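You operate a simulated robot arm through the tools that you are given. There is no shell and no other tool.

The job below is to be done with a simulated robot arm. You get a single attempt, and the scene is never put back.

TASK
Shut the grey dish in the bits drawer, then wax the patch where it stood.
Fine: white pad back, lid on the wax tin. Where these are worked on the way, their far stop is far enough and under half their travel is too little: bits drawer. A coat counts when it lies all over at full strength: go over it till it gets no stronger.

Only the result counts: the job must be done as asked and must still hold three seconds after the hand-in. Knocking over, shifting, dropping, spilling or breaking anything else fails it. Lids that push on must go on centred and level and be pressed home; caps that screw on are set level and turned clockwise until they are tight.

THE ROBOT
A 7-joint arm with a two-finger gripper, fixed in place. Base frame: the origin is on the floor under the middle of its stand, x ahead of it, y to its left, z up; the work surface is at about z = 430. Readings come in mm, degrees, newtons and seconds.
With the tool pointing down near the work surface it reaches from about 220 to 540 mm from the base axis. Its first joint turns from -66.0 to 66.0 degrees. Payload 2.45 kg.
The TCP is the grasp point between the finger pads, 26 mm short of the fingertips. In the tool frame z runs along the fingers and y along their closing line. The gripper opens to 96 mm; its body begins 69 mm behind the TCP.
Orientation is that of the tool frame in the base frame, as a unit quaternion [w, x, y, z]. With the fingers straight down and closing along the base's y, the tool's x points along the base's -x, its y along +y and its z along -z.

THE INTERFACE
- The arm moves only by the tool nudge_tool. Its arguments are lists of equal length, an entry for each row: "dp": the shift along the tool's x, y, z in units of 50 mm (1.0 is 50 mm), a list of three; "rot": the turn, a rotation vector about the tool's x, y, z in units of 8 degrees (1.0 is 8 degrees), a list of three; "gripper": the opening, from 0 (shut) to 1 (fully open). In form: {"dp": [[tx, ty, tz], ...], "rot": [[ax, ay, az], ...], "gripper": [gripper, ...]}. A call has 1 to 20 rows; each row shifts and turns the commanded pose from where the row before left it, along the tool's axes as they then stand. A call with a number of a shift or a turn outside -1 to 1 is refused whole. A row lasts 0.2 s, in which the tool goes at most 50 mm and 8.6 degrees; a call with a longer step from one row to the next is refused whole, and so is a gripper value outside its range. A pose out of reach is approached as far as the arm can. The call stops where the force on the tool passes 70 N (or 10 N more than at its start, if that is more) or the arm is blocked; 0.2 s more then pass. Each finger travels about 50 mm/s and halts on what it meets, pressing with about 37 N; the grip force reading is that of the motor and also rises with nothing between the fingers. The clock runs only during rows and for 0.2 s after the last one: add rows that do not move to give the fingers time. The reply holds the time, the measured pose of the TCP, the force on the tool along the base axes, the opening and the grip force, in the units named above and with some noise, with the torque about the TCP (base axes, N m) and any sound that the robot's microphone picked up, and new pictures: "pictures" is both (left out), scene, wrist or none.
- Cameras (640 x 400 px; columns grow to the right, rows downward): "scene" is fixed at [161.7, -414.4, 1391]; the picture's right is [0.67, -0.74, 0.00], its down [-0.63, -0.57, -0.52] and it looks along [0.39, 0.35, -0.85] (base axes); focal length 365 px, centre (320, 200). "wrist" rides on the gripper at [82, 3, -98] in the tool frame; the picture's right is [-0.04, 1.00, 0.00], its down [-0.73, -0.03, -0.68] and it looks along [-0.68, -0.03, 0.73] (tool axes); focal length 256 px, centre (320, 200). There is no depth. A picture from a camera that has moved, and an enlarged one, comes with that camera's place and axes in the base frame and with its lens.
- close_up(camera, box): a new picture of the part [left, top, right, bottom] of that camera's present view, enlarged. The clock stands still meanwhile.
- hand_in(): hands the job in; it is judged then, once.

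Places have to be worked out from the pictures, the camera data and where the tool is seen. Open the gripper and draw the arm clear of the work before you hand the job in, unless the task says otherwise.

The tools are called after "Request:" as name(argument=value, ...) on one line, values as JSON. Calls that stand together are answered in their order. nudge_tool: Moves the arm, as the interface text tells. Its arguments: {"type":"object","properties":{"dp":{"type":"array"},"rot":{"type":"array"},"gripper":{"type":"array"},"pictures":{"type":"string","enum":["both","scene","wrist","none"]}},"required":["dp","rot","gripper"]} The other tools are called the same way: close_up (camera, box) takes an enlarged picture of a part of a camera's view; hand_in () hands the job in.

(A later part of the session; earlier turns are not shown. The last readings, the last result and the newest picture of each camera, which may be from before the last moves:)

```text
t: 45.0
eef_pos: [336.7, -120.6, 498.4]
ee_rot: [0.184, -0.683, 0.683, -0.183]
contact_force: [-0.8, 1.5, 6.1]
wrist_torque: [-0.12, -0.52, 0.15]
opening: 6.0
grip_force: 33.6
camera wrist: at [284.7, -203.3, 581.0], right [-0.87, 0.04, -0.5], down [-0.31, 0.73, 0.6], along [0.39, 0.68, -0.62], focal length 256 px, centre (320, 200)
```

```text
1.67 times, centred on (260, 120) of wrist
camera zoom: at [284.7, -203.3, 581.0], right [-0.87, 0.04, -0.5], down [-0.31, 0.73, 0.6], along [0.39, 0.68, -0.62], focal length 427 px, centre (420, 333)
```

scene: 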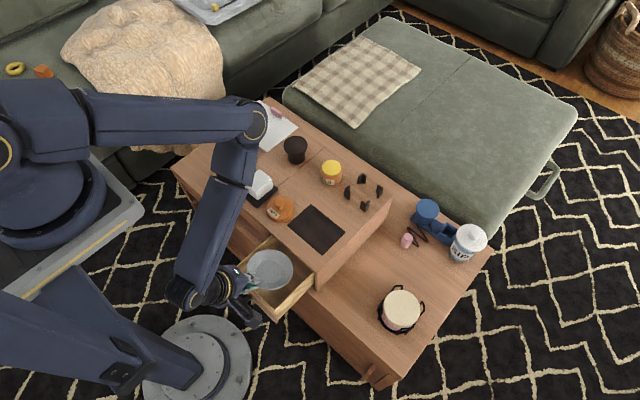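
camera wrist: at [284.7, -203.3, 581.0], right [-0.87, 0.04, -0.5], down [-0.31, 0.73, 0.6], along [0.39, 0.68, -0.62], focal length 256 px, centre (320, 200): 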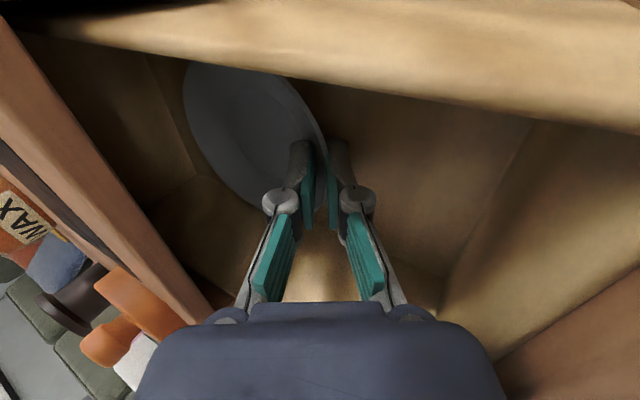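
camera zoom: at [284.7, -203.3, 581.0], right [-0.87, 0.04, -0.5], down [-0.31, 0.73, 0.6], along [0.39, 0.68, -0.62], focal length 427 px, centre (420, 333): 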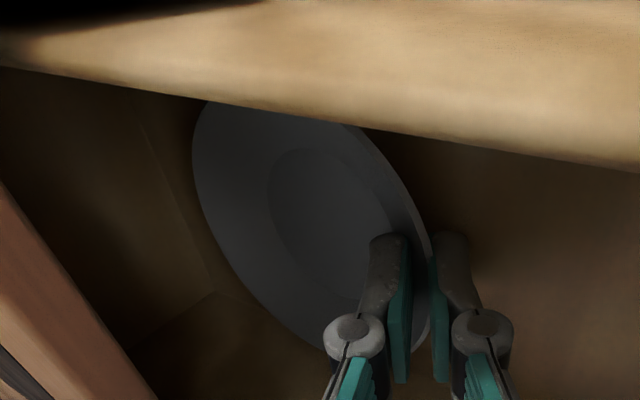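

The dish is nearly flat. One last small step down, then I open gently.

Request:
nudge_tool(dp=[[0, 0.04, 0.07], [0, 0, 0]], rot=[[0, 0, 0], [0, 0, 0]], gripper=[0, 0], pictures="none")

Request:
nudge_tool(dp=[[0, 0, 0], [0, 0, 0], [0, 0, 0]], rot=[[0, 0, 0], [0, 0, 0], [0, 0, 0]], gripper=[0.09, 0.12, 0.15], pictures="wrist")

Request:
close_up(camera="wrist", box=[100, 0, 420, 240])

```text
t: 45.6
eef_pos: [339.8, -119.7, 496.5]
ee_rot: [0.186, -0.682, 0.682, -0.186]
contact_force: [1.6, 6.8, 49.0]
wrist_torque: [-0.42, -0.51, -0.04]
opening: 6.6
grip_force: 34.6
```

```text
t: 46.4
eef_pos: [336.6, -121.1, 494.4]
ee_rot: [-0.181, 0.684, -0.683, 0.183]
contact_force: [0.2, -2.7, 8.0]
wrist_torque: [0.11, 0.35, 0.02]
opening: 16.3
grip_force: 0.4
camera wrist: at [284.1, -203.7, 576.4], right [-0.87, 0.04, -0.5], down [-0.31, 0.73, 0.6], along [0.39, 0.68, -0.62], focal length 256 px, centre (320, 200)
```

wrist: 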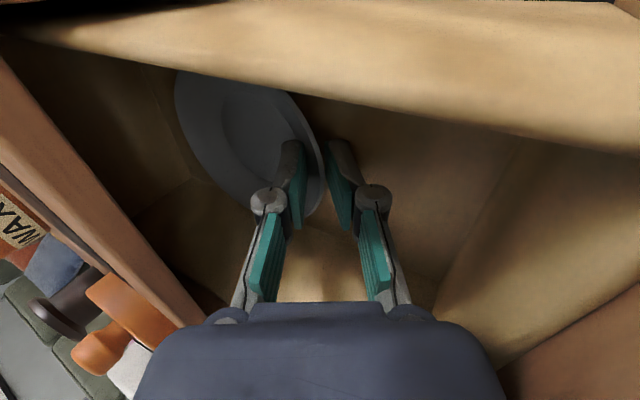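

```text
1.67 times, centred on (260, 120) of wrist
camera zoom: at [284.1, -203.7, 576.4], right [-0.87, 0.04, -0.5], down [-0.31, 0.73, 0.6], along [0.39, 0.68, -0.62], focal length 427 px, centre (420, 333)
```

zoom: 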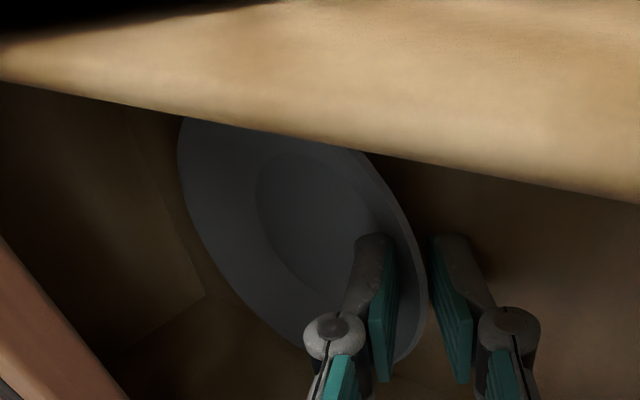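

The dish rests in the drawer. I back the fingers out along their axis, then rise clear.

Request:
nudge_tool(dp=[[0, 0, -0.2], [0, 0, -0.4], [0, 0, -0.5], [0, -0.25, -0.43], [0, -0.25, -0.43], [0, -0.4, -0.69], [0, -0.4, -0.69], [0, 0, 0]], rot=[[0, 0, 0], [0, 0, 0], [0, 0, 0], [0, 0, 0], [0, 0, 0], [0, 0, 0], [0, 0, 0], [0, 0, 0]], gripper=[0.2, 0.22, 0.22, 0.22, 0.22, 0.22, 0.22, 0.22], pictures="both")

Request:
close_up(camera="scene", box=[205, 190, 365, 330])

```text
t: 48.2
eef_pos: [310.0, -117.9, 673.5]
ee_rot: [0.183, -0.683, 0.683, -0.183]
contact_force: [-0.1, 0.1, -0.8]
wrist_torque: [0.01, 0.04, -0.01]
opening: 21.3
grip_force: 0.1
camera wrist: at [257.9, -201.3, 755.4], right [-0.86, 0.04, -0.5], down [-0.31, 0.73, 0.6], along [0.39, 0.68, -0.62], focal length 256 px, centre (320, 200)
```

scene: 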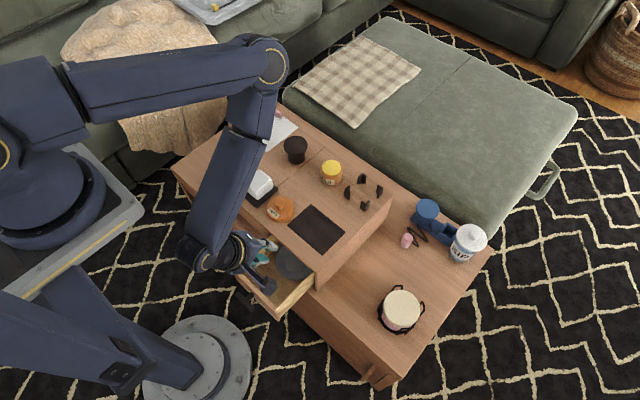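
wrist: 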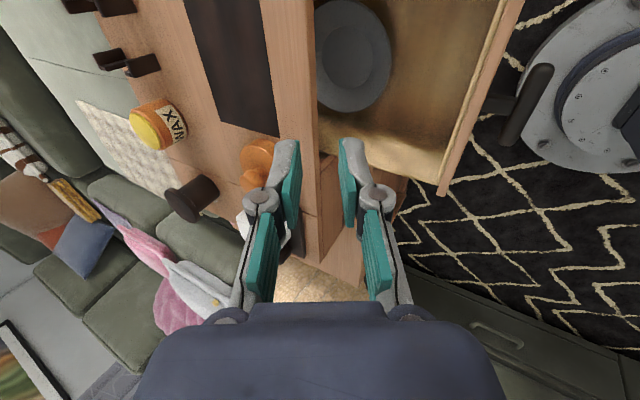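

```text
2.86 times, centred on (285, 260) of scene
camera zoom: at [161.7, -414.4, 1391.0], right [0.67, -0.74, 0.0], down [-0.63, -0.57, -0.52], along [0.39, 0.35, -0.85], focal length 1043 px, centre (420, 29)
```

zoom: 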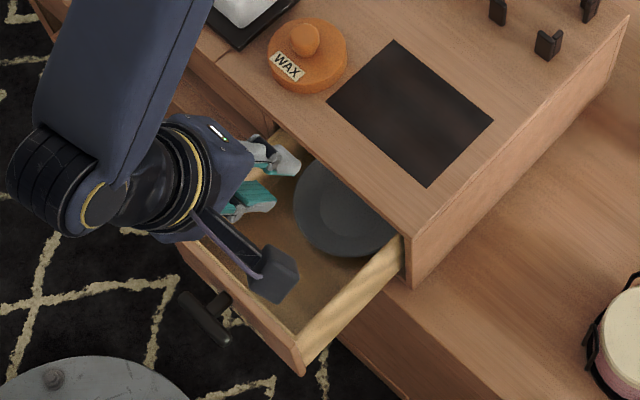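

The dish lies flat inside the drawer. Now I straighten the tool and yaw back +90° so I can grip the handle's ends again and push the drawer shut.

Request:
nudge_tool(dp=[[0, 0, 0], [0, 0, 0], [0, 0, 0], [0, 0, 0], [0, 0, 0], [0, 0, 0], [0, 0, 0], [0, 0, 0], [0, 0, 0], [0, 0, 0], [0, 0, 0], [0, 0, 0], [0, 0, 0], [0, 0, 0], [0, 0, 0], [0, 0, 0], [0, 0, 0]], rot=[[-0.9375, 0, 0], [-0.9375, 0, 0], [-0.9375, 0, 0], [-0.9375, 0, 0], [0, 0, 0.9375], [0, 0, 0.9375], [0, 0, 0.9375], [0, 0, 0.9375], [0, 0, 0.9375], [0, 0, 0.9375], [0, 0, 0.9375], [0, 0, 0.9375], [0, 0, 0.9375], [0, 0, 0.9375], [0, 0, 0.9375], [0, 0, 0.9375], [0, 0, 0]], gripper=[0.3, 0.4, 0.5, 0.6, 0.7, 0.8, 0.9, 0.95, 0.95, 0.95, 0.95, 0.95, 0.95, 0.95, 0.95, 0.95, 0.95], pictures="wrist")

```text
t: 51.8
eef_pos: [309.9, -119.2, 672.0]
ee_rot: [0.001, 0.001, 1.0, 0.0]
contact_force: [-0.7, 0.6, -0.5]
wrist_torque: [-0.02, 0.04, 0.0]
opening: 91.3
grip_force: 0.0
camera wrist: at [228.0, -117.9, 768.7], right [0.04, 1.0, 0.0], down [0.73, -0.03, 0.68], along [0.68, -0.03, -0.73], focal length 256 px, centre (320, 200)
```

wrist: 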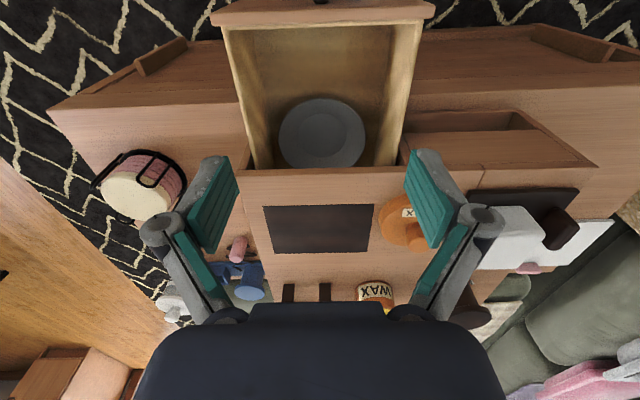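

The dish sits well inside. I move back above the handle.

Request:
nudge_tool(dp=[[0.64, 0.02, 0], [0.64, 0.02, 0], [0.62, 0.01, 0], [0, 0, 0]], rot=[[0, 0, 0], [0, 0, 0], [0, 0, 0], [0, 0, 0]], gripper=[0.95, 0.95, 0.95, 0.95], pictures="wrist")

```text
t: 52.8
eef_pos: [215.0, -116.1, 672.8]
ee_rot: [0.0, 0.0, 1.0, 0.0]
contact_force: [-0.9, 0.2, -0.7]
wrist_torque: [0.0, 0.0, 0.0]
opening: 91.2
grip_force: 0.0
camera wrist: at [132.6, -114.4, 769.4], right [0.04, 1.0, 0.0], down [0.73, -0.03, 0.68], along [0.68, -0.03, -0.73], focal length 256 px, centre (320, 200)
```

wrist: 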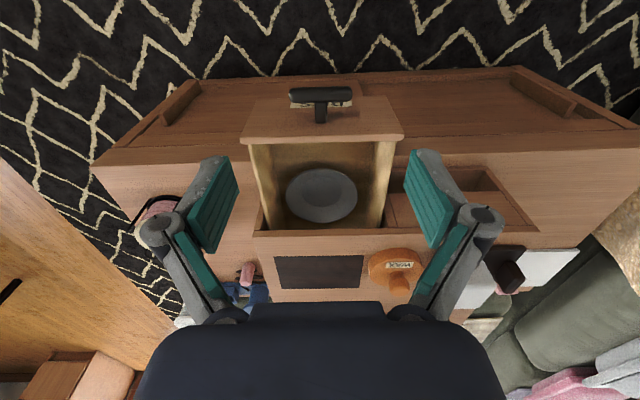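

The handle bar is now at about x≈224, y≈−117. I descend around it and close on its ends.

Request:
nudge_tool(dp=[[-0.04, -0.01, 0.75], [-0.04, 0, 0.75], [-0.04, 0, 0.75], [-0.03, 0, 0.6], [0, 0, 0], [0, 0, 0]], rot=[[0, 0, 0], [0, 0, 0], [0, 0, 0], [0, 0, 0], [0, 0, 0], [0, 0, 0]], gripper=[0.95, 0.95, 0.95, 0.95, 0.95, 0.95], pictures="wrist")

```text
t: 54.2
eef_pos: [222.8, -114.6, 530.0]
ee_rot: [0.0, 0.001, 1.0, 0.0]
contact_force: [-0.4, -0.3, 0.5]
wrist_torque: [0.01, 0.03, -0.01]
opening: 91.2
grip_force: 0.1
camera wrist: at [140.6, -113.4, 626.7], right [0.04, 1.0, 0.0], down [0.73, -0.03, 0.68], along [0.68, -0.03, -0.73], focal length 256 px, centre (320, 200)
```

wrist: 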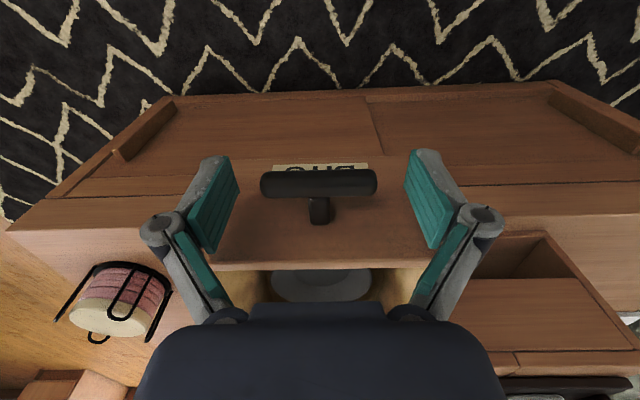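

Request:
nudge_tool(dp=[[0, -0.05, 0.04], [0, 0, 0], [0, 0, 0], [0, 0, 0], [0, 0, 0]], rot=[[0, 0, 0], [0, 0, 0], [0, 0, 0], [0, 0, 0], [0, 0, 0]], gripper=[0.6, 0.5, 0.4, 0.4, 0.4], pictures="none")

Request:
nudge_tool(dp=[[-0.1, 0, 0], [-0.2, 0, 0], [-0.2, 0, 0], [-0.2, 0, 0], [-0.2, 0, 0], [0, 0, 0]], rot=[[0, 0, 0], [0, 0, 0], [0, 0, 0], [0, 0, 0], [0, 0, 0], [0, 0, 0]], gripper=[0.4, 0.4, 0.4, 0.4, 0.4, 0.4], pictures="both")

```text
t: 55.4
eef_pos: [221.2, -117.9, 527.6]
ee_rot: [-0.001, -0.001, 1.0, 0.002]
contact_force: [-0.7, 15.3, 9.8]
wrist_torque: [0.51, -0.05, 0.44]
opening: 59.0
grip_force: 36.9
```

```text
t: 56.8
eef_pos: [268.5, -121.3, 529.3]
ee_rot: [0.0, 0.001, 1.0, -0.001]
contact_force: [-0.5, -3.5, 0.4]
wrist_torque: [-0.44, 0.56, -0.16]
opening: 58.8
grip_force: 36.9
camera wrist: at [186.3, -118.8, 625.3], right [0.04, 1.0, 0.0], down [0.73, -0.03, 0.68], along [0.68, -0.03, -0.73], focal length 256 px, centre (320, 200)
```

scene: 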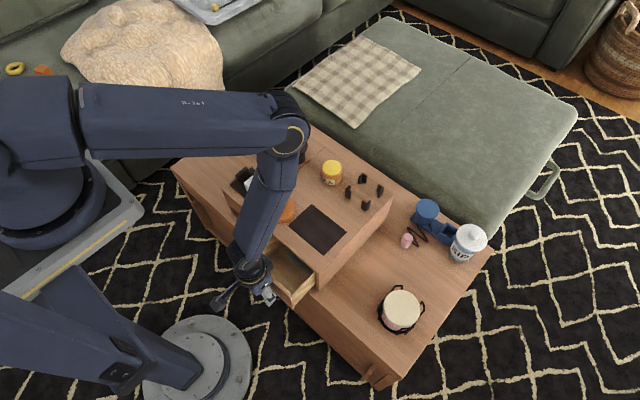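
wrist: 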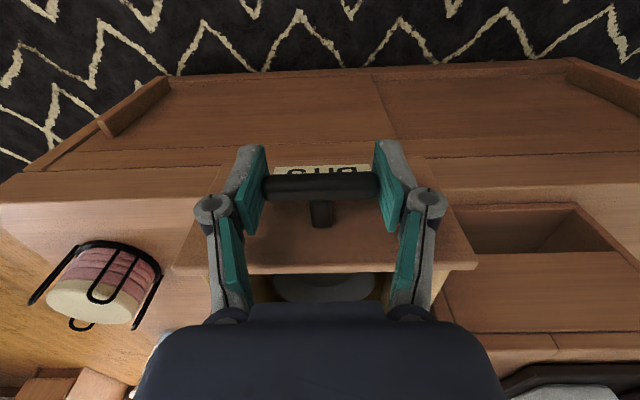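

The drawer follows smoothly. I keep pushing toward closed (expected contact of panel with frame near TCP x≈345).

Request:
nudge_tool(dp=[[-0.2, 0, 0], [-0.2, 0, 0], [-0.2, 0, 0], [-0.2, 0, 0], [-0.2, 0, 0], [-0.2, 0, 0], [0, 0, 0]], rot=[[0, 0, 0], [0, 0, 0], [0, 0, 0], [0, 0, 0], [0, 0, 0], [0, 0, 0], [0, 0, 0]], gripper=[0.4, 0.4, 0.4, 0.4, 0.4, 0.4, 0.4], pictures="wrist")

```text
t: 58.4
eef_pos: [329.1, -119.9, 527.6]
ee_rot: [0.0, -0.001, 1.0, 0.0]
contact_force: [-1.8, -5.0, 22.9]
wrist_torque: [-0.08, 0.15, 0.09]
opening: 58.9
grip_force: 36.8
camera wrist: at [246.1, -118.9, 624.3], right [0.04, 1.0, 0.0], down [0.73, -0.03, 0.68], along [0.68, -0.03, -0.73], focal length 256 px, centre (320, 200)
```

wrist: 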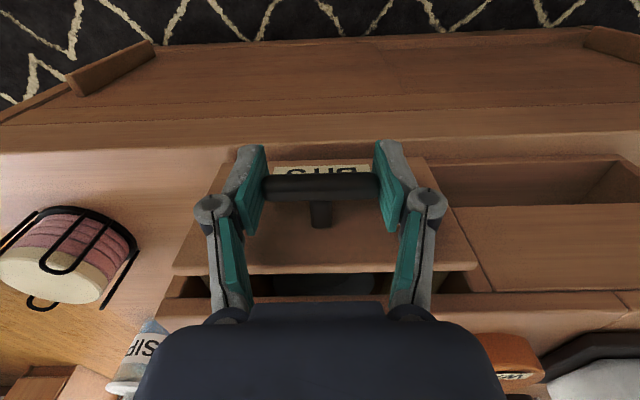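

Close to shut now. I raise 2 mm to relieve vertical load and push on in small steps, watching for the closing contact.

Request:
nudge_tool(dp=[[-0.1, 0, -0.04], [-0.1, 0, -0.01], [0, 0, 0]], rot=[[0, 0, 0], [0, 0, 0], [0, 0, 0]], gripper=[0.4, 0.4, 0.4], pictures="none")

Request:
nudge_tool(dp=[[-0.1, 0, 0], [0, 0, 0]], rot=[[0, 0, 0], [0, 0, 0]], gripper=[0.4, 0.4], pictures="none")

Request:
nudge_tool(dp=[[-0.1, 0, 0], [0, 0, 0]], rot=[[0, 0, 0], [0, 0, 0]], gripper=[0.4, 0.4], pictures="both")

Request:
close_up(camera="scene", box=[220, 120, 400, 290])

```text
t: 59.2
eef_pos: [337.0, -120.0, 529.2]
ee_rot: [-0.001, 0.0, 1.0, 0.002]
contact_force: [-0.8, -2.5, -1.3]
wrist_torque: [0.04, 1.03, -0.44]
opening: 58.8
grip_force: 37.2
```

```text
t: 59.8
eef_pos: [342.0, -120.0, 529.2]
ee_rot: [0.0, 0.0, 1.0, 0.001]
contact_force: [-0.2, 2.3, 0.1]
wrist_torque: [-0.06, 0.77, -0.11]
opening: 58.7
grip_force: 37.1
```

```text
t: 60.4
eef_pos: [346.7, -120.3, 530.6]
ee_rot: [-0.001, -0.001, 1.0, 0.0]
contact_force: [-5.8, 0.6, 1.1]
wrist_torque: [-0.05, -0.27, 0.34]
opening: 58.7
grip_force: 36.9
camera wrist: at [265.1, -118.6, 626.9], right [0.04, 1.0, 0.0], down [0.73, -0.03, 0.68], along [0.68, -0.03, -0.74], focal length 256 px, centre (320, 200)
```

scene: 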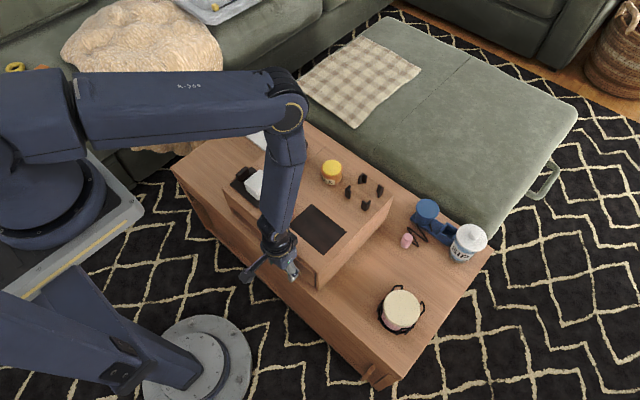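
wrist: 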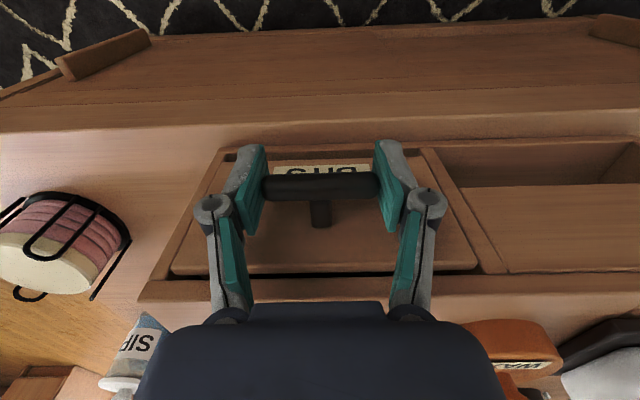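

```text
2.35 times, centred on (310, 205) of scene
camera zoom: at [161.8, -414.5, 1391.0], right [0.67, -0.74, 0.0], down [-0.63, -0.57, -0.52], along [0.39, 0.35, -0.85], focal length 859 px, centre (344, 188)
```

zoom: 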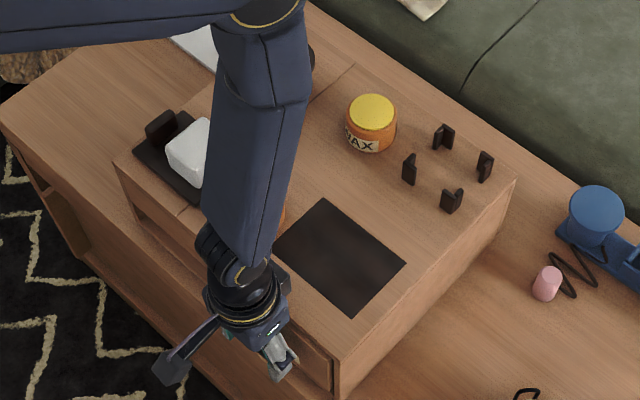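

The drawer is shut (contact felt at TCP x≈346, −6 N). I'll push the box back at the end; now I release the handle, rise, and go look at the pad, lid and tin.

Request:
nudge_tool(dp=[[0, 0, 0], [0, 0, 0], [0, 0, 0], [0, 0, -0.4], [0, 0, -0.8], [0, 0, -0.9], [0, 0, -0.9], [0, 0, -0.9], [0, 0, 0]], rot=[[0, 0, 0], [0, 0, 0], [0, 0, 0], [0, 0, 0], [0, 0, 0], [0, 0, 0], [0, 0, 0], [0, 0, 0], [0, 0, 0]], gripper=[0.8, 0.95, 0.95, 0.95, 0.95, 0.95, 0.95, 0.95, 0.95], pictures="wrist")

```text
t: 62.4
eef_pos: [346.0, -123.5, 725.9]
ee_rot: [0.0, 0.0, 1.0, 0.001]
contact_force: [0.1, -0.7, -0.2]
wrist_torque: [0.04, 0.0, -0.01]
opening: 91.1
grip_force: 0.1
camera wrist: at [264.7, -121.6, 822.5], right [0.04, 1.0, 0.0], down [0.73, -0.03, 0.68], along [0.68, -0.03, -0.73], focal length 256 px, centre (320, 200)
```

wrist: 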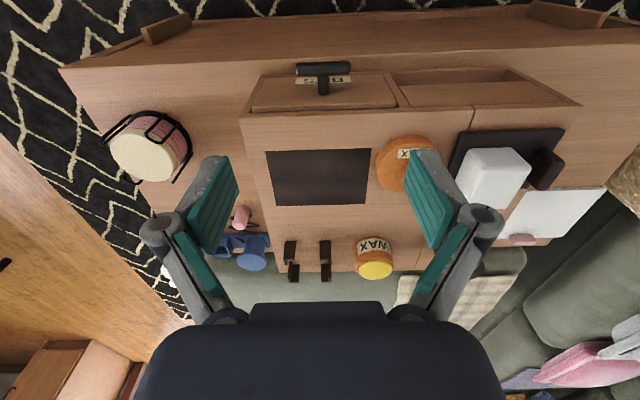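

I move left (+y) to view the pad's tray, the lid and the tin from above.

Request:
nudge_tool(dp=[[0, 0.9, -0.2], [0, 0.9, -0.2], [0, 0.9, 0], [0, 0.9, 0], [0, 0, 0]], rot=[[0, 0, 0], [0, 0, 0], [0, 0, 0], [0, 0, 0], [0, 0, 0]], gripper=[0.95, 0.95, 0.95, 0.95, 0.95], pictures="both")

Request:
close_up(camera="wrist", box=[220, 80, 440, 260])

Request:
close_up(camera="scene", box=[220, 130, 340, 240])

```text
t: 63.6
eef_pos: [346.9, 58.7, 745.7]
ee_rot: [0.001, 0.001, 1.0, 0.0]
contact_force: [-0.1, -0.3, 0.8]
wrist_torque: [0.01, 0.01, 0.0]
opening: 91.0
grip_force: 0.0
camera wrist: at [264.8, 60.4, 842.8], right [0.04, 1.0, 0.0], down [0.73, -0.03, 0.68], along [0.68, -0.03, -0.73], focal length 256 px, centre (320, 200)
```

scene: 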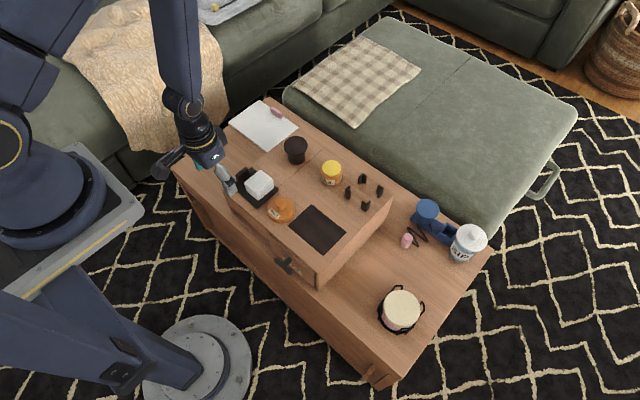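
wrist: 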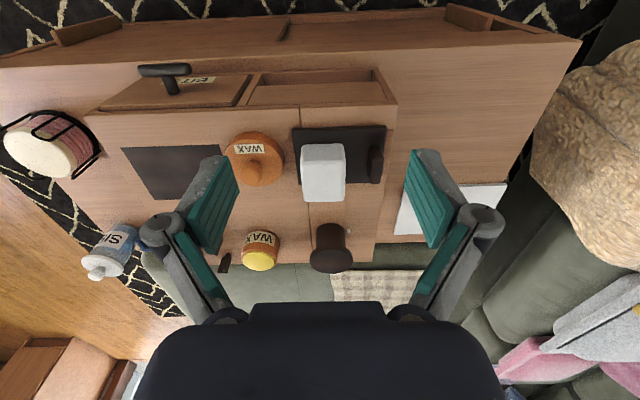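

```text
2.22 times, centred on (330, 170) of wrist
camera zoom: at [264.8, 60.4, 842.8], right [0.04, 1.0, 0.0], down [0.73, -0.03, 0.68], along [0.68, -0.03, -0.73], focal length 569 px, centre (298, 267)
```

zoom: 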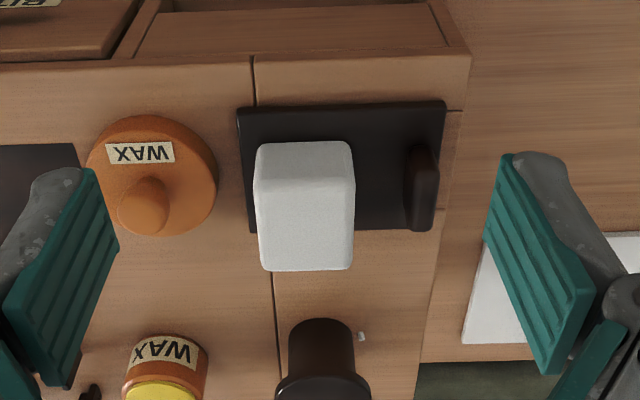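

```text
3.64 times, centred on (280, 185) of scene
camera zoom: at [161.7, -414.4, 1391.0], right [0.67, -0.74, 0.0], down [-0.63, -0.57, -0.52], along [0.39, 0.35, -0.85], focal length 1328 px, centre (466, 254)
```

zoom: 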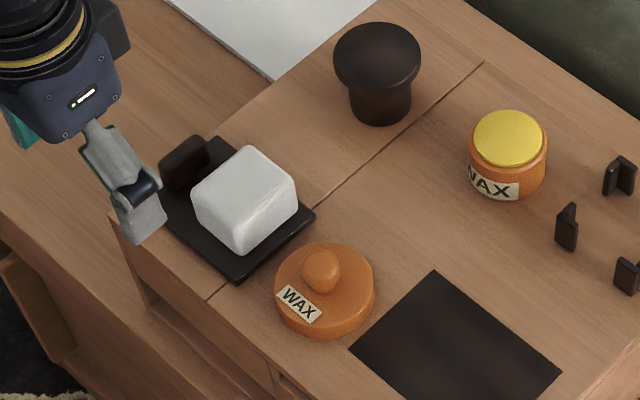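

Request:
close_up(camera="wrist", box=[285, 115, 395, 215])

Request:
close_up(camera="scene", box=[255, 160, 315, 215])

Request:
close_up(camera="wrist", box=[215, 120, 305, 280])

Request:
close_up(camera="scene", box=[290, 140, 360, 200])

```text
4.00 times, centred on (340, 165) of wrist
camera zoom: at [264.8, 60.4, 842.8], right [0.04, 1.0, 0.0], down [0.73, -0.03, 0.68], along [0.68, -0.03, -0.73], focal length 1024 px, centre (240, 340)
```

zoom: 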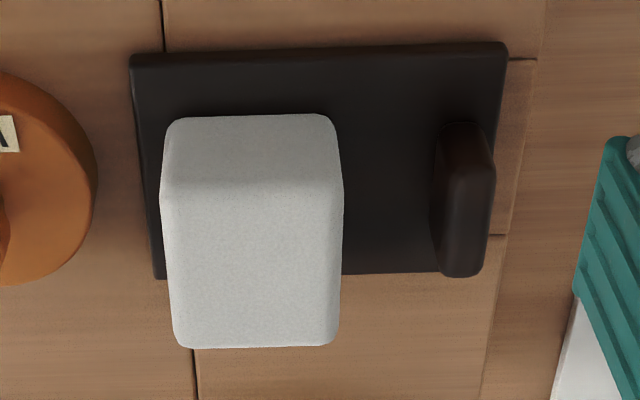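

```text
7.27 times, centred on (285, 188) of scene
camera zoom: at [161.7, -414.4, 1391.0], right [0.67, -0.74, 0.0], down [-0.63, -0.57, -0.52], along [0.39, 0.35, -0.85], focal length 2655 px, centre (574, 291)
```

zoom: 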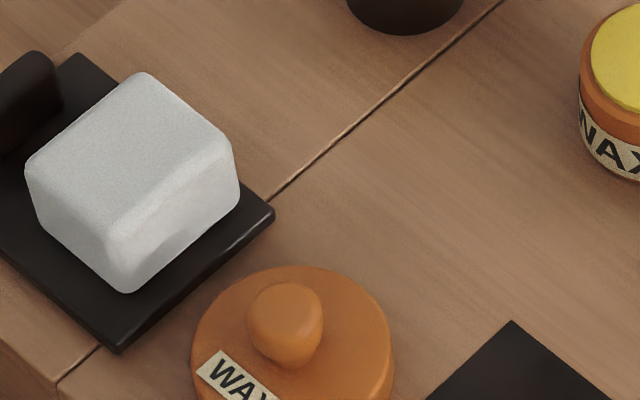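

```text
2.50 times, centred on (260, 200) of wrist
camera zoom: at [264.8, 60.4, 842.8], right [0.04, 1.0, 0.0], down [0.73, -0.03, 0.68], along [0.68, -0.03, -0.73], focal length 640 px, centre (470, 200)
```

zoom: 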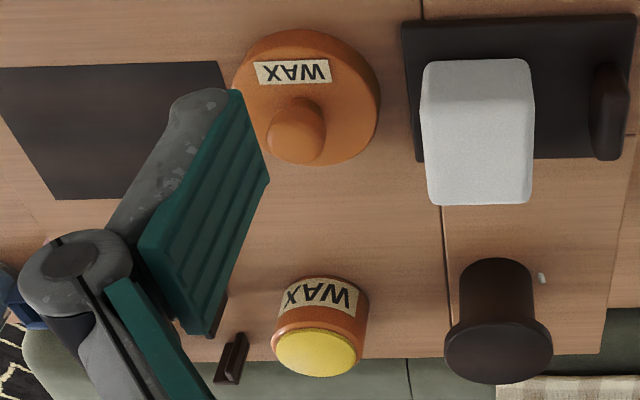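

```text
6.67 times, centred on (325, 170) of scene
camera zoom: at [161.7, -414.4, 1391.0], right [0.67, -0.74, 0.0], down [-0.63, -0.57, -0.52], along [0.39, 0.35, -0.85], focal length 2434 px, centre (287, 400)
```

zoom: 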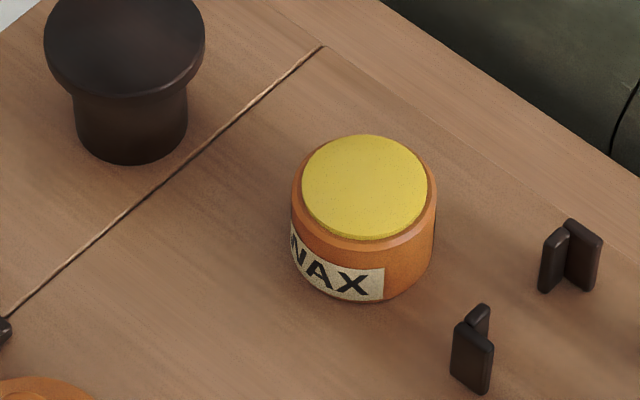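

The pad is about 58×48 mm, 37 mm tall, at (450, 57) on its tray; the tin's wax top is near (611, −49, 612), beyond straight-down reach. I test reach with a 40° forward lean at a safe height over the tin.

Request:
nudge_tool(dp=[[0, 0, 0], [0, 0, 0], [0, 0, 0], [0, 0, 0], [0, 0, 0], [-0.541, -0.309, 0.529], [-0.541, -0.309, 0.529], [-0.541, -0.309, 0.529], [-0.541, -0.309, 0.529], [-0.541, -0.309, 0.529], [-0.541, -0.309, 0.529], [-0.541, -0.309, 0.529], [0, 0, 0], [0, 0, 0]], rot=[[0, -1, 0], [0, -1, 0], [0, -1, 0], [0, -1, 0], [0, -1, 0], [0, 0, 0], [0, 0, 0], [0, 0, 0], [0, 0, 0], [0, 0, 0], [0, 0, 0], [0, 0, 0], [0, 0, 0], [0, 0, 0]], gripper=[0.8, 0.8, 0.8, 0.8, 0.8, 0.8, 0.8, 0.8, 0.8, 0.8, 0.8, 0.8, 0.8, 0.8], pictures="both")

```text
t: 66.6
eef_pos: [610.9, -48.1, 726.2]
ee_rot: [0.342, 0.0, 0.94, 0.0]
contact_force: [-0.3, 0.1, 0.6]
wrist_torque: [-0.02, -0.04, -0.03]
opening: 77.0
grip_force: 0.1
camera wrist: at [485.6, -46.4, 746.9], right [0.03, 1.0, 0.03], down [0.13, -0.03, 0.99], along [0.99, -0.03, -0.13], focal length 256 px, centre (320, 200)
```

scene: 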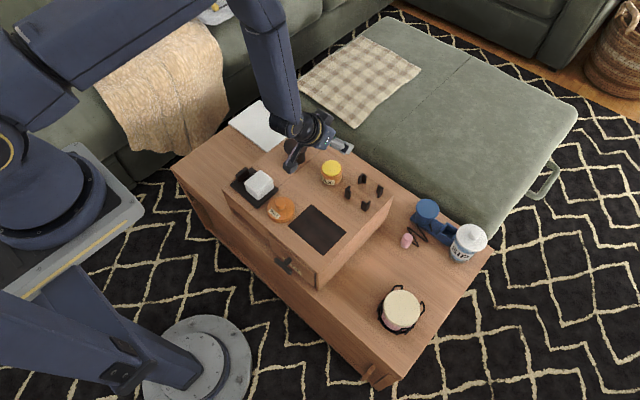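
wrist: 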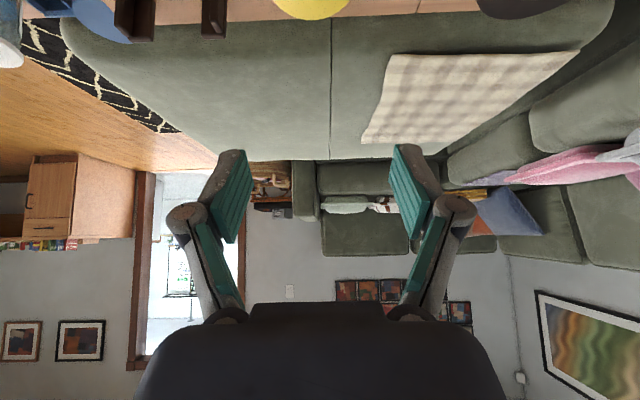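

Reachable with the lean. I test lower, to z≈660, just above the tin.

Request:
nudge_tool(dp=[[0.424, 0, 0.506], [0.424, 0, 0.506], [0, 0, 0], [0, 0, 0]], rot=[[0, 0, 0], [0, 0, 0], [0, 0, 0], [0, 0, 0]], gripper=[0.8, 0.8, 0.8, 0.8], pictures="both")

Request:
close_up(camera="scene", box=[270, 100, 390, 210])

```text
t: 67.6
eef_pos: [610.9, -49.2, 658.0]
ee_rot: [0.342, 0.0, 0.94, 0.0]
contact_force: [0.2, -0.2, 0.1]
wrist_torque: [0.0, 0.01, 0.0]
opening: 76.9
grip_force: 0.2
camera wrist: at [485.5, -47.2, 679.8], right [0.03, 1.0, 0.03], down [0.13, -0.03, 0.99], along [0.99, -0.03, -0.13], focal length 256 px, centre (320, 200)
```

scene: 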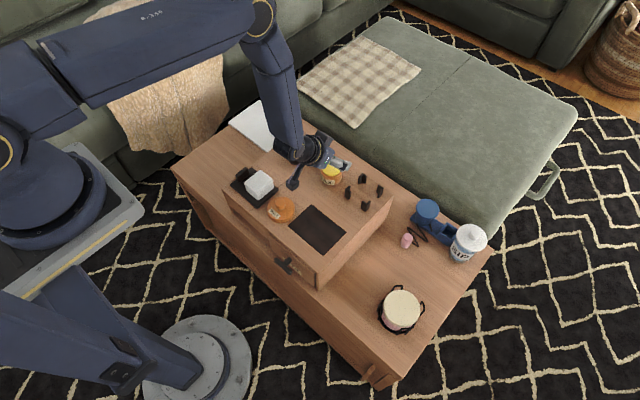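
wrist: 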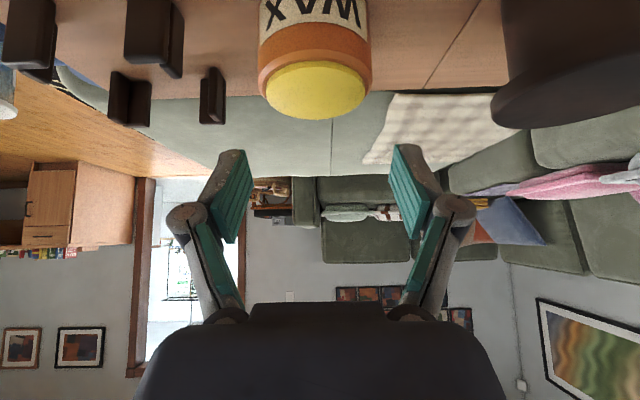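

```text
3.64 times, centred on (330, 155) of scene
camera zoom: at [161.7, -414.4, 1391.0], right [0.67, -0.74, 0.0], down [-0.63, -0.57, -0.52], along [0.39, 0.35, -0.85], focal length 1328 px, centre (284, 364)
```

zoom: 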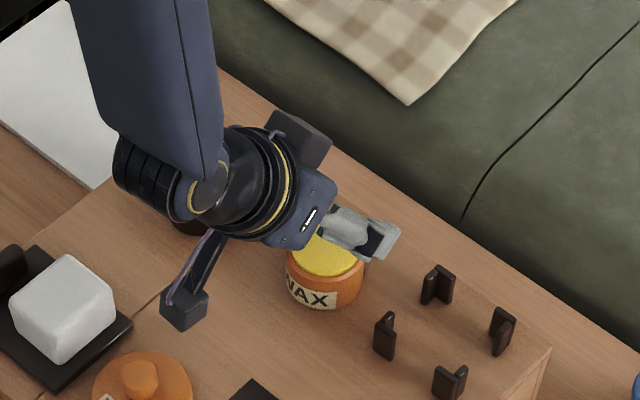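

Reach is fine; tin centre is about (609.5, −51), wax top z≈611. Now I go back, keeping the 40° lean, to above the white pad at (455, 57) with a 58 mm opening.

Request:
nudge_tool(dp=[[-0.4, 0, -0.475], [-0.4, 0, -0.475], [0.478, 0.424, -0.401], [0.478, 0.424, -0.401], [0.478, 0.424, -0.401], [0.478, 0.424, -0.401], [0.478, 0.424, -0.401], [0.3, 0, 0.36], [0.4, 0, 0.475], [0, 0, 0]], rot=[[0, 0, 0], [0, 0, 0], [0, 0, 0], [0, 0, 0], [0, 0, 0], [0, 0, 0], [0, 0, 0], [0, 0, 0], [0, 0, 0], [0, 0, 0]], gripper=[0.7, 0.62, 0.62, 0.62, 0.62, 0.62, 0.62, 0.62, 0.62, 0.62], pictures="both")

Request:
close_up(camera="scene", box=[210, 120, 320, 220])

```text
t: 69.8
eef_pos: [456.6, 58.3, 667.1]
ee_rot: [0.342, 0.0, 0.94, 0.0]
contact_force: [0.3, -0.5, -0.6]
wrist_torque: [0.02, 0.01, 0.0]
opening: 59.3
grip_force: 0.1
camera wrist: at [330.5, 60.0, 687.7], right [0.03, 1.0, 0.03], down [0.13, -0.03, 0.99], along [0.99, -0.03, -0.13], focal length 256 px, centre (320, 200)
```

scene: 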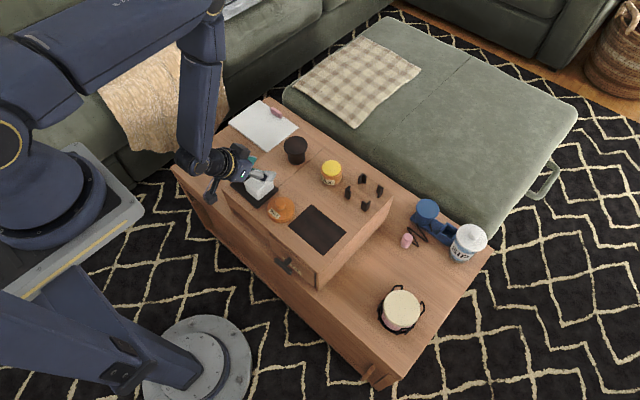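
wrist: 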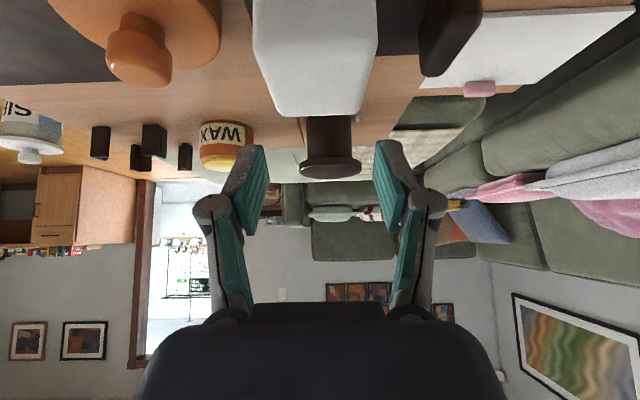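

```text
4.00 times, centred on (265, 170) of scene
camera zoom: at [161.7, -414.4, 1391.0], right [0.67, -0.74, 0.0], down [-0.63, -0.57, -0.52], along [0.39, 0.35, -0.85], focal length 1460 px, centre (540, 320)
```

zoom: 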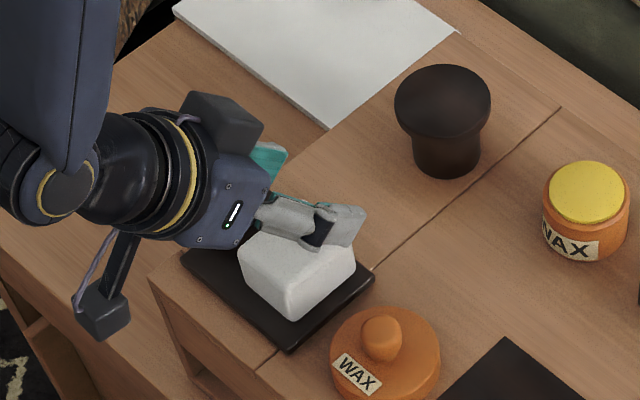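

The pad (y≈32–83) is centred under the fingers. I descend to z≈612 around it.

Request:
nudge_tool(dp=[[0.236, -0.02, 0.281], [0.236, 0, 0.281], [0.118, 0, 0.14], [0, 0, 0]], rot=[[0, 0, 0], [0, 0, 0], [0, 0, 0], [0, 0, 0]], gripper=[0.62, 0.62, 0.62, 0.62], pictures="both")

Request:
close_up(camera="scene", box=[210, 120, 320, 220])

```text
t: 70.8
eef_pos: [457.0, 56.7, 619.6]
ee_rot: [0.342, -0.001, 0.94, 0.0]
contact_force: [0.5, -0.7, 0.3]
wrist_torque: [-0.03, 0.0, 0.0]
opening: 59.6
grip_force: 0.1
camera wrist: at [330.3, 59.2, 640.9], right [0.03, 1.0, 0.03], down [0.13, -0.03, 0.99], along [0.99, -0.03, -0.13], focal length 256 px, centre (320, 200)
```

scene: 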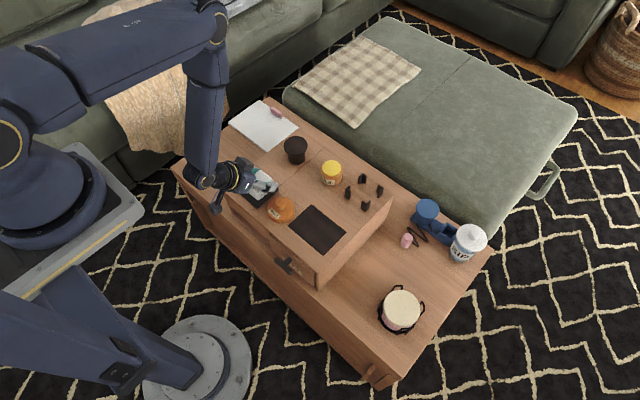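
wrist: 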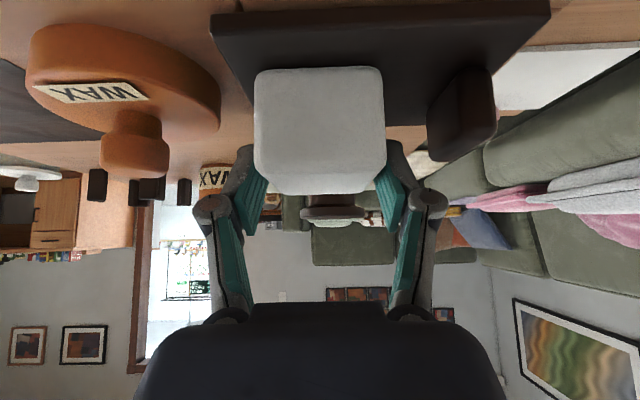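

```text
4.00 times, centred on (265, 170) of scene
camera zoom: at [161.7, -414.4, 1391.0], right [0.67, -0.74, 0.0], down [-0.63, -0.57, -0.52], along [0.39, 0.35, -0.85], focal length 1460 px, centre (540, 320)
```

zoom: 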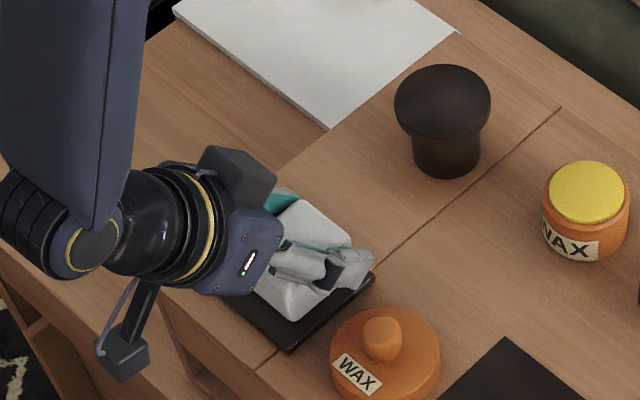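

Side view confirms pad bottom z≈579 and top ≈615. I lower the last 7 mm and grip the pad.

Request:
nudge_tool(dp=[[0.098, 0, 0.116], [0, 0, 0], [0, 0, 0], [0, 0, 0], [0, 0, 0], [0, 0, 0]], rot=[[0, 0, 0], [0, 0, 0], [0, 0, 0], [0, 0, 0], [0, 0, 0], [0, 0, 0]], gripper=[0.62, 0.55, 0.45, 0.4, 0.35, 0.35], pictures="wrist")

```text
t: 72.2
eef_pos: [456.9, 56.8, 612.5]
ee_rot: [0.342, 0.0, 0.94, 0.0]
contact_force: [-0.9, -0.1, 2.6]
wrist_torque: [0.05, 0.03, 0.01]
opening: 48.7
grip_force: 36.5
camera wrist: at [330.4, 59.3, 634.0], right [0.03, 1.0, 0.03], down [0.13, -0.03, 0.99], along [0.99, -0.03, -0.13], focal length 256 px, centre (320, 200)
```

wrist: 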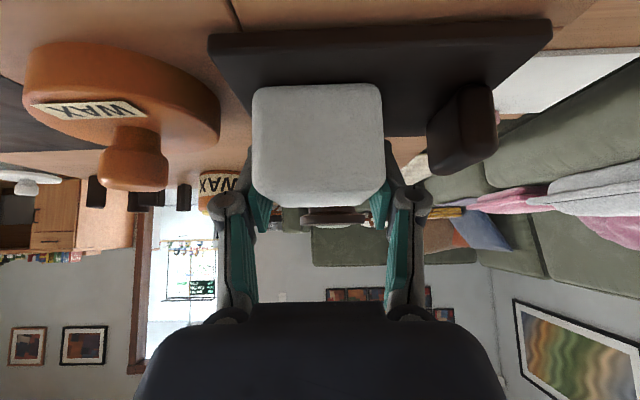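

The pad is held (48.7 mm, 36.5 N). I lift it, move sideways to y≈−51 and then forward to hover over the wax tin.

Request:
nudge_tool(dp=[[-0.2, 0, -0.24], [-0.386, 0, -0.46], [-0.386, 0, -0.46], [0, -0.72, 0], [0, -0.72, 0], [0, -0.72, 0], [-0.645, 0, 0.476], [-0.645, 0, 0.476], [-0.645, 0, 0.476], [-0.645, 0, 0.476], [0, 0, 0], [0, 0, 0]], rot=[[0, 0, 0], [0, 0, 0], [0, 0, 0], [0, 0, 0], [0, 0, 0], [0, 0, 0], [0, 0, 0], [0, 0, 0], [0, 0, 0], [0, 0, 0], [0, 0, 0], [0, 0, 0]], gripper=[0.35, 0.35, 0.35, 0.35, 0.35, 0.35, 0.35, 0.35, 0.35, 0.35, 0.35, 0.35], pictures="both")

Request:
close_up(camera="scene", box=[270, 100, 390, 210])

```text
t: 74.8
eef_pos: [615.4, -49.4, 698.4]
ee_rot: [0.342, -0.001, 0.94, 0.001]
contact_force: [0.4, 0.0, 0.6]
wrist_torque: [0.01, 0.01, 0.04]
opening: 48.5
grip_force: 36.7
camera wrist: at [489.7, -47.8, 719.8], right [0.03, 1.0, 0.03], down [0.13, -0.03, 0.99], along [0.99, -0.03, -0.13], focal length 256 px, centre (320, 200)
```

scene: 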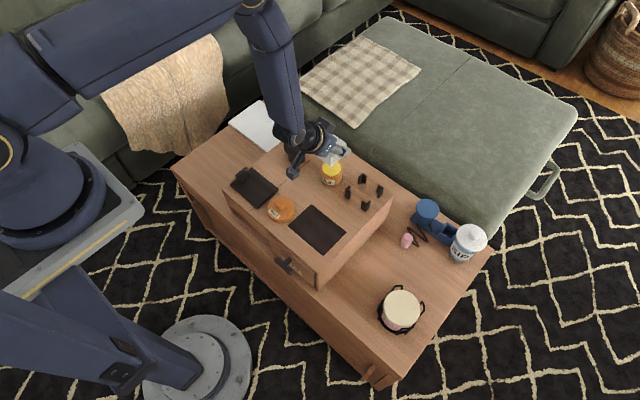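
wrist: 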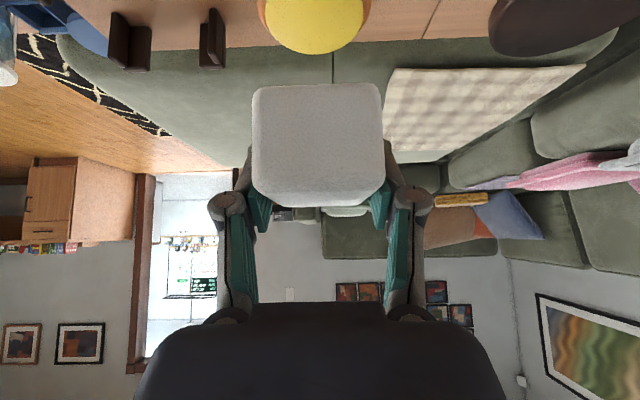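

```text
3.64 times, centred on (330, 155) of scene
camera zoom: at [161.7, -414.4, 1391.0], right [0.67, -0.74, 0.0], down [-0.63, -0.57, -0.52], along [0.39, 0.35, -0.85], focal length 1328 px, centre (284, 364)
```

zoom: 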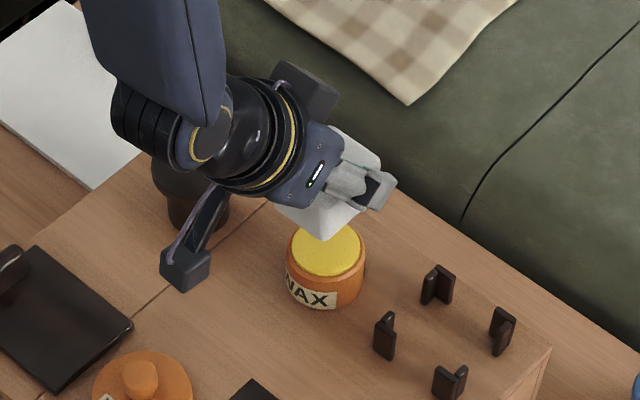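

The pad is aligned over the yellow wax. I descend toward it and then feel for contact in small steps.

Request:
nudge_tool(dp=[[0.309, -0.03, 0.368], [0.27, 0, 0.32], [0, 0, 0]], rot=[[0, 0, 0], [0, 0, 0], [0, 0, 0]], gripper=[0.35, 0.35, 0.35], pictures="both")

Request:
close_up(camera="wrist", box=[220, 0, 420, 120])

```text
t: 75.6
eef_pos: [615.5, -53.2, 654.3]
ee_rot: [0.342, 0.0, 0.94, 0.001]
contact_force: [-0.4, 0.3, -0.5]
wrist_torque: [-0.01, 0.01, 0.0]
opening: 48.7
grip_force: 37.0
camera wrist: at [489.1, -51.6, 674.8], right [0.03, 1.0, 0.03], down [0.13, -0.03, 0.99], along [0.99, -0.03, -0.13], focal length 256 px, centre (320, 200)
```

scene: 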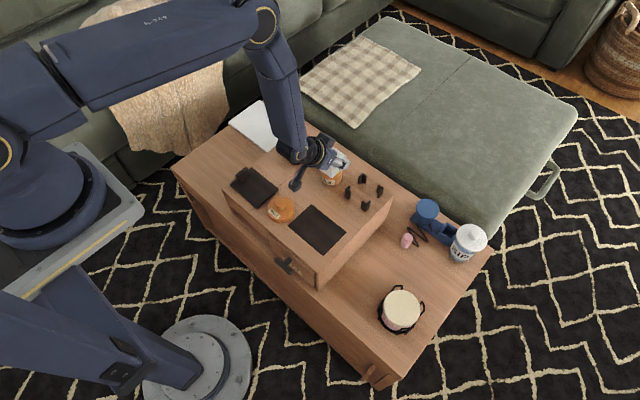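
wrist: 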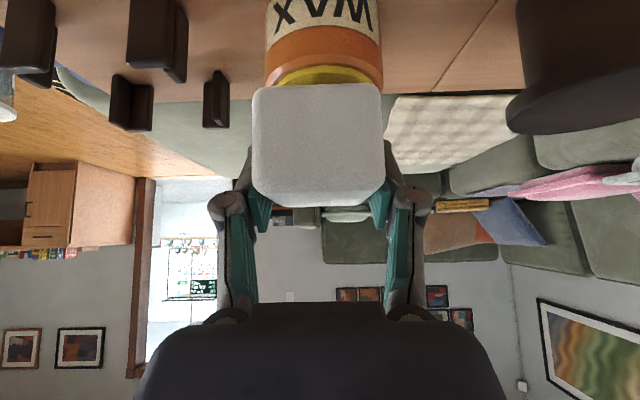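

```text
3.20 times, centred on (320, 60) of wrist
camera zoom: at [489.1, -51.6, 674.8], right [0.03, 1.0, 0.03], down [0.13, -0.03, 0.99], along [0.99, -0.03, -0.13], focal length 819 px, centre (320, 648)
```

zoom: 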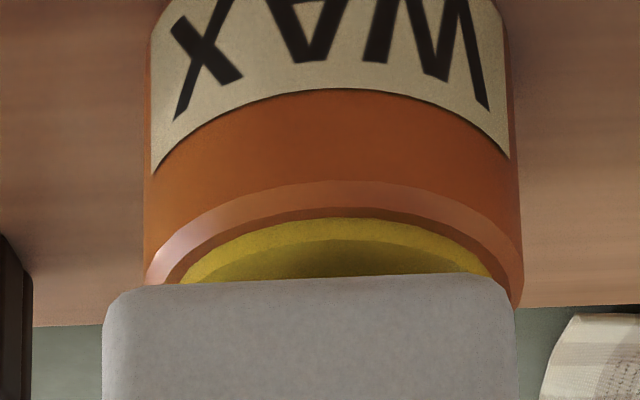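

Pad sits ~2 mm too far to −y; I correct and lower stepwise until contact.

Request:
nudge_tool(dp=[[0.077, 0.04, 0.092], [0, 0, 0]], rot=[[0, 0, 0], [0, 0, 0]], gripper=[0.35, 0.35], pictures="none")

Request:
nudge_tool(dp=[[0.032, 0, 0.038], [0, 0, 0]], rot=[[0, 0, 0], [0, 0, 0]], gripper=[0.35, 0.35], pictures="none")

Request:
nudge_tool(dp=[[0.026, 0, 0.031], [0, 0, 0]], rot=[[0, 0, 0], [0, 0, 0]], gripper=[0.35, 0.35], pictures="wrist")

```text
t: 76.2
eef_pos: [615.7, -50.4, 648.0]
ee_rot: [0.342, 0.0, 0.94, 0.0]
contact_force: [-0.2, 0.6, -0.8]
wrist_torque: [0.01, -0.03, 0.01]
opening: 48.8
grip_force: 36.6
```

```text
t: 76.8
eef_pos: [615.9, -51.5, 646.9]
ee_rot: [0.345, 0.0, 0.938, 0.0]
contact_force: [-4.8, -0.1, 26.1]
wrist_torque: [0.09, 0.36, 0.01]
opening: 49.1
grip_force: 36.5
```

```text
t: 77.4
eef_pos: [617.4, -49.6, 645.4]
ee_rot: [0.346, 0.0, 0.938, -0.001]
contact_force: [-1.3, -0.8, 33.2]
wrist_torque: [-0.06, -0.35, -0.03]
opening: 49.0
grip_force: 37.1
camera wrist: at [491.7, -49.0, 665.7], right [0.03, 1.0, 0.03], down [0.12, -0.03, 0.99], along [0.99, -0.03, -0.12], focal length 256 px, centre (320, 200)
```

wrist: 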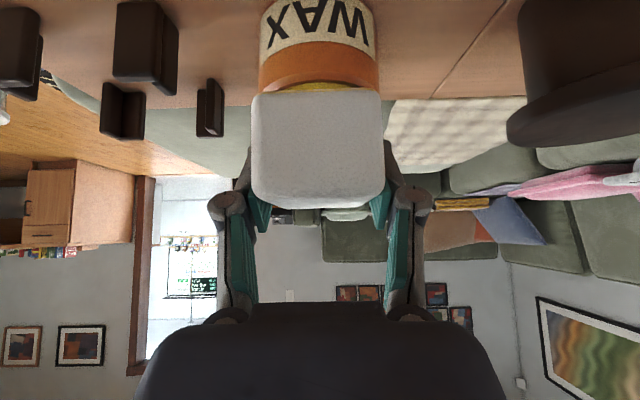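

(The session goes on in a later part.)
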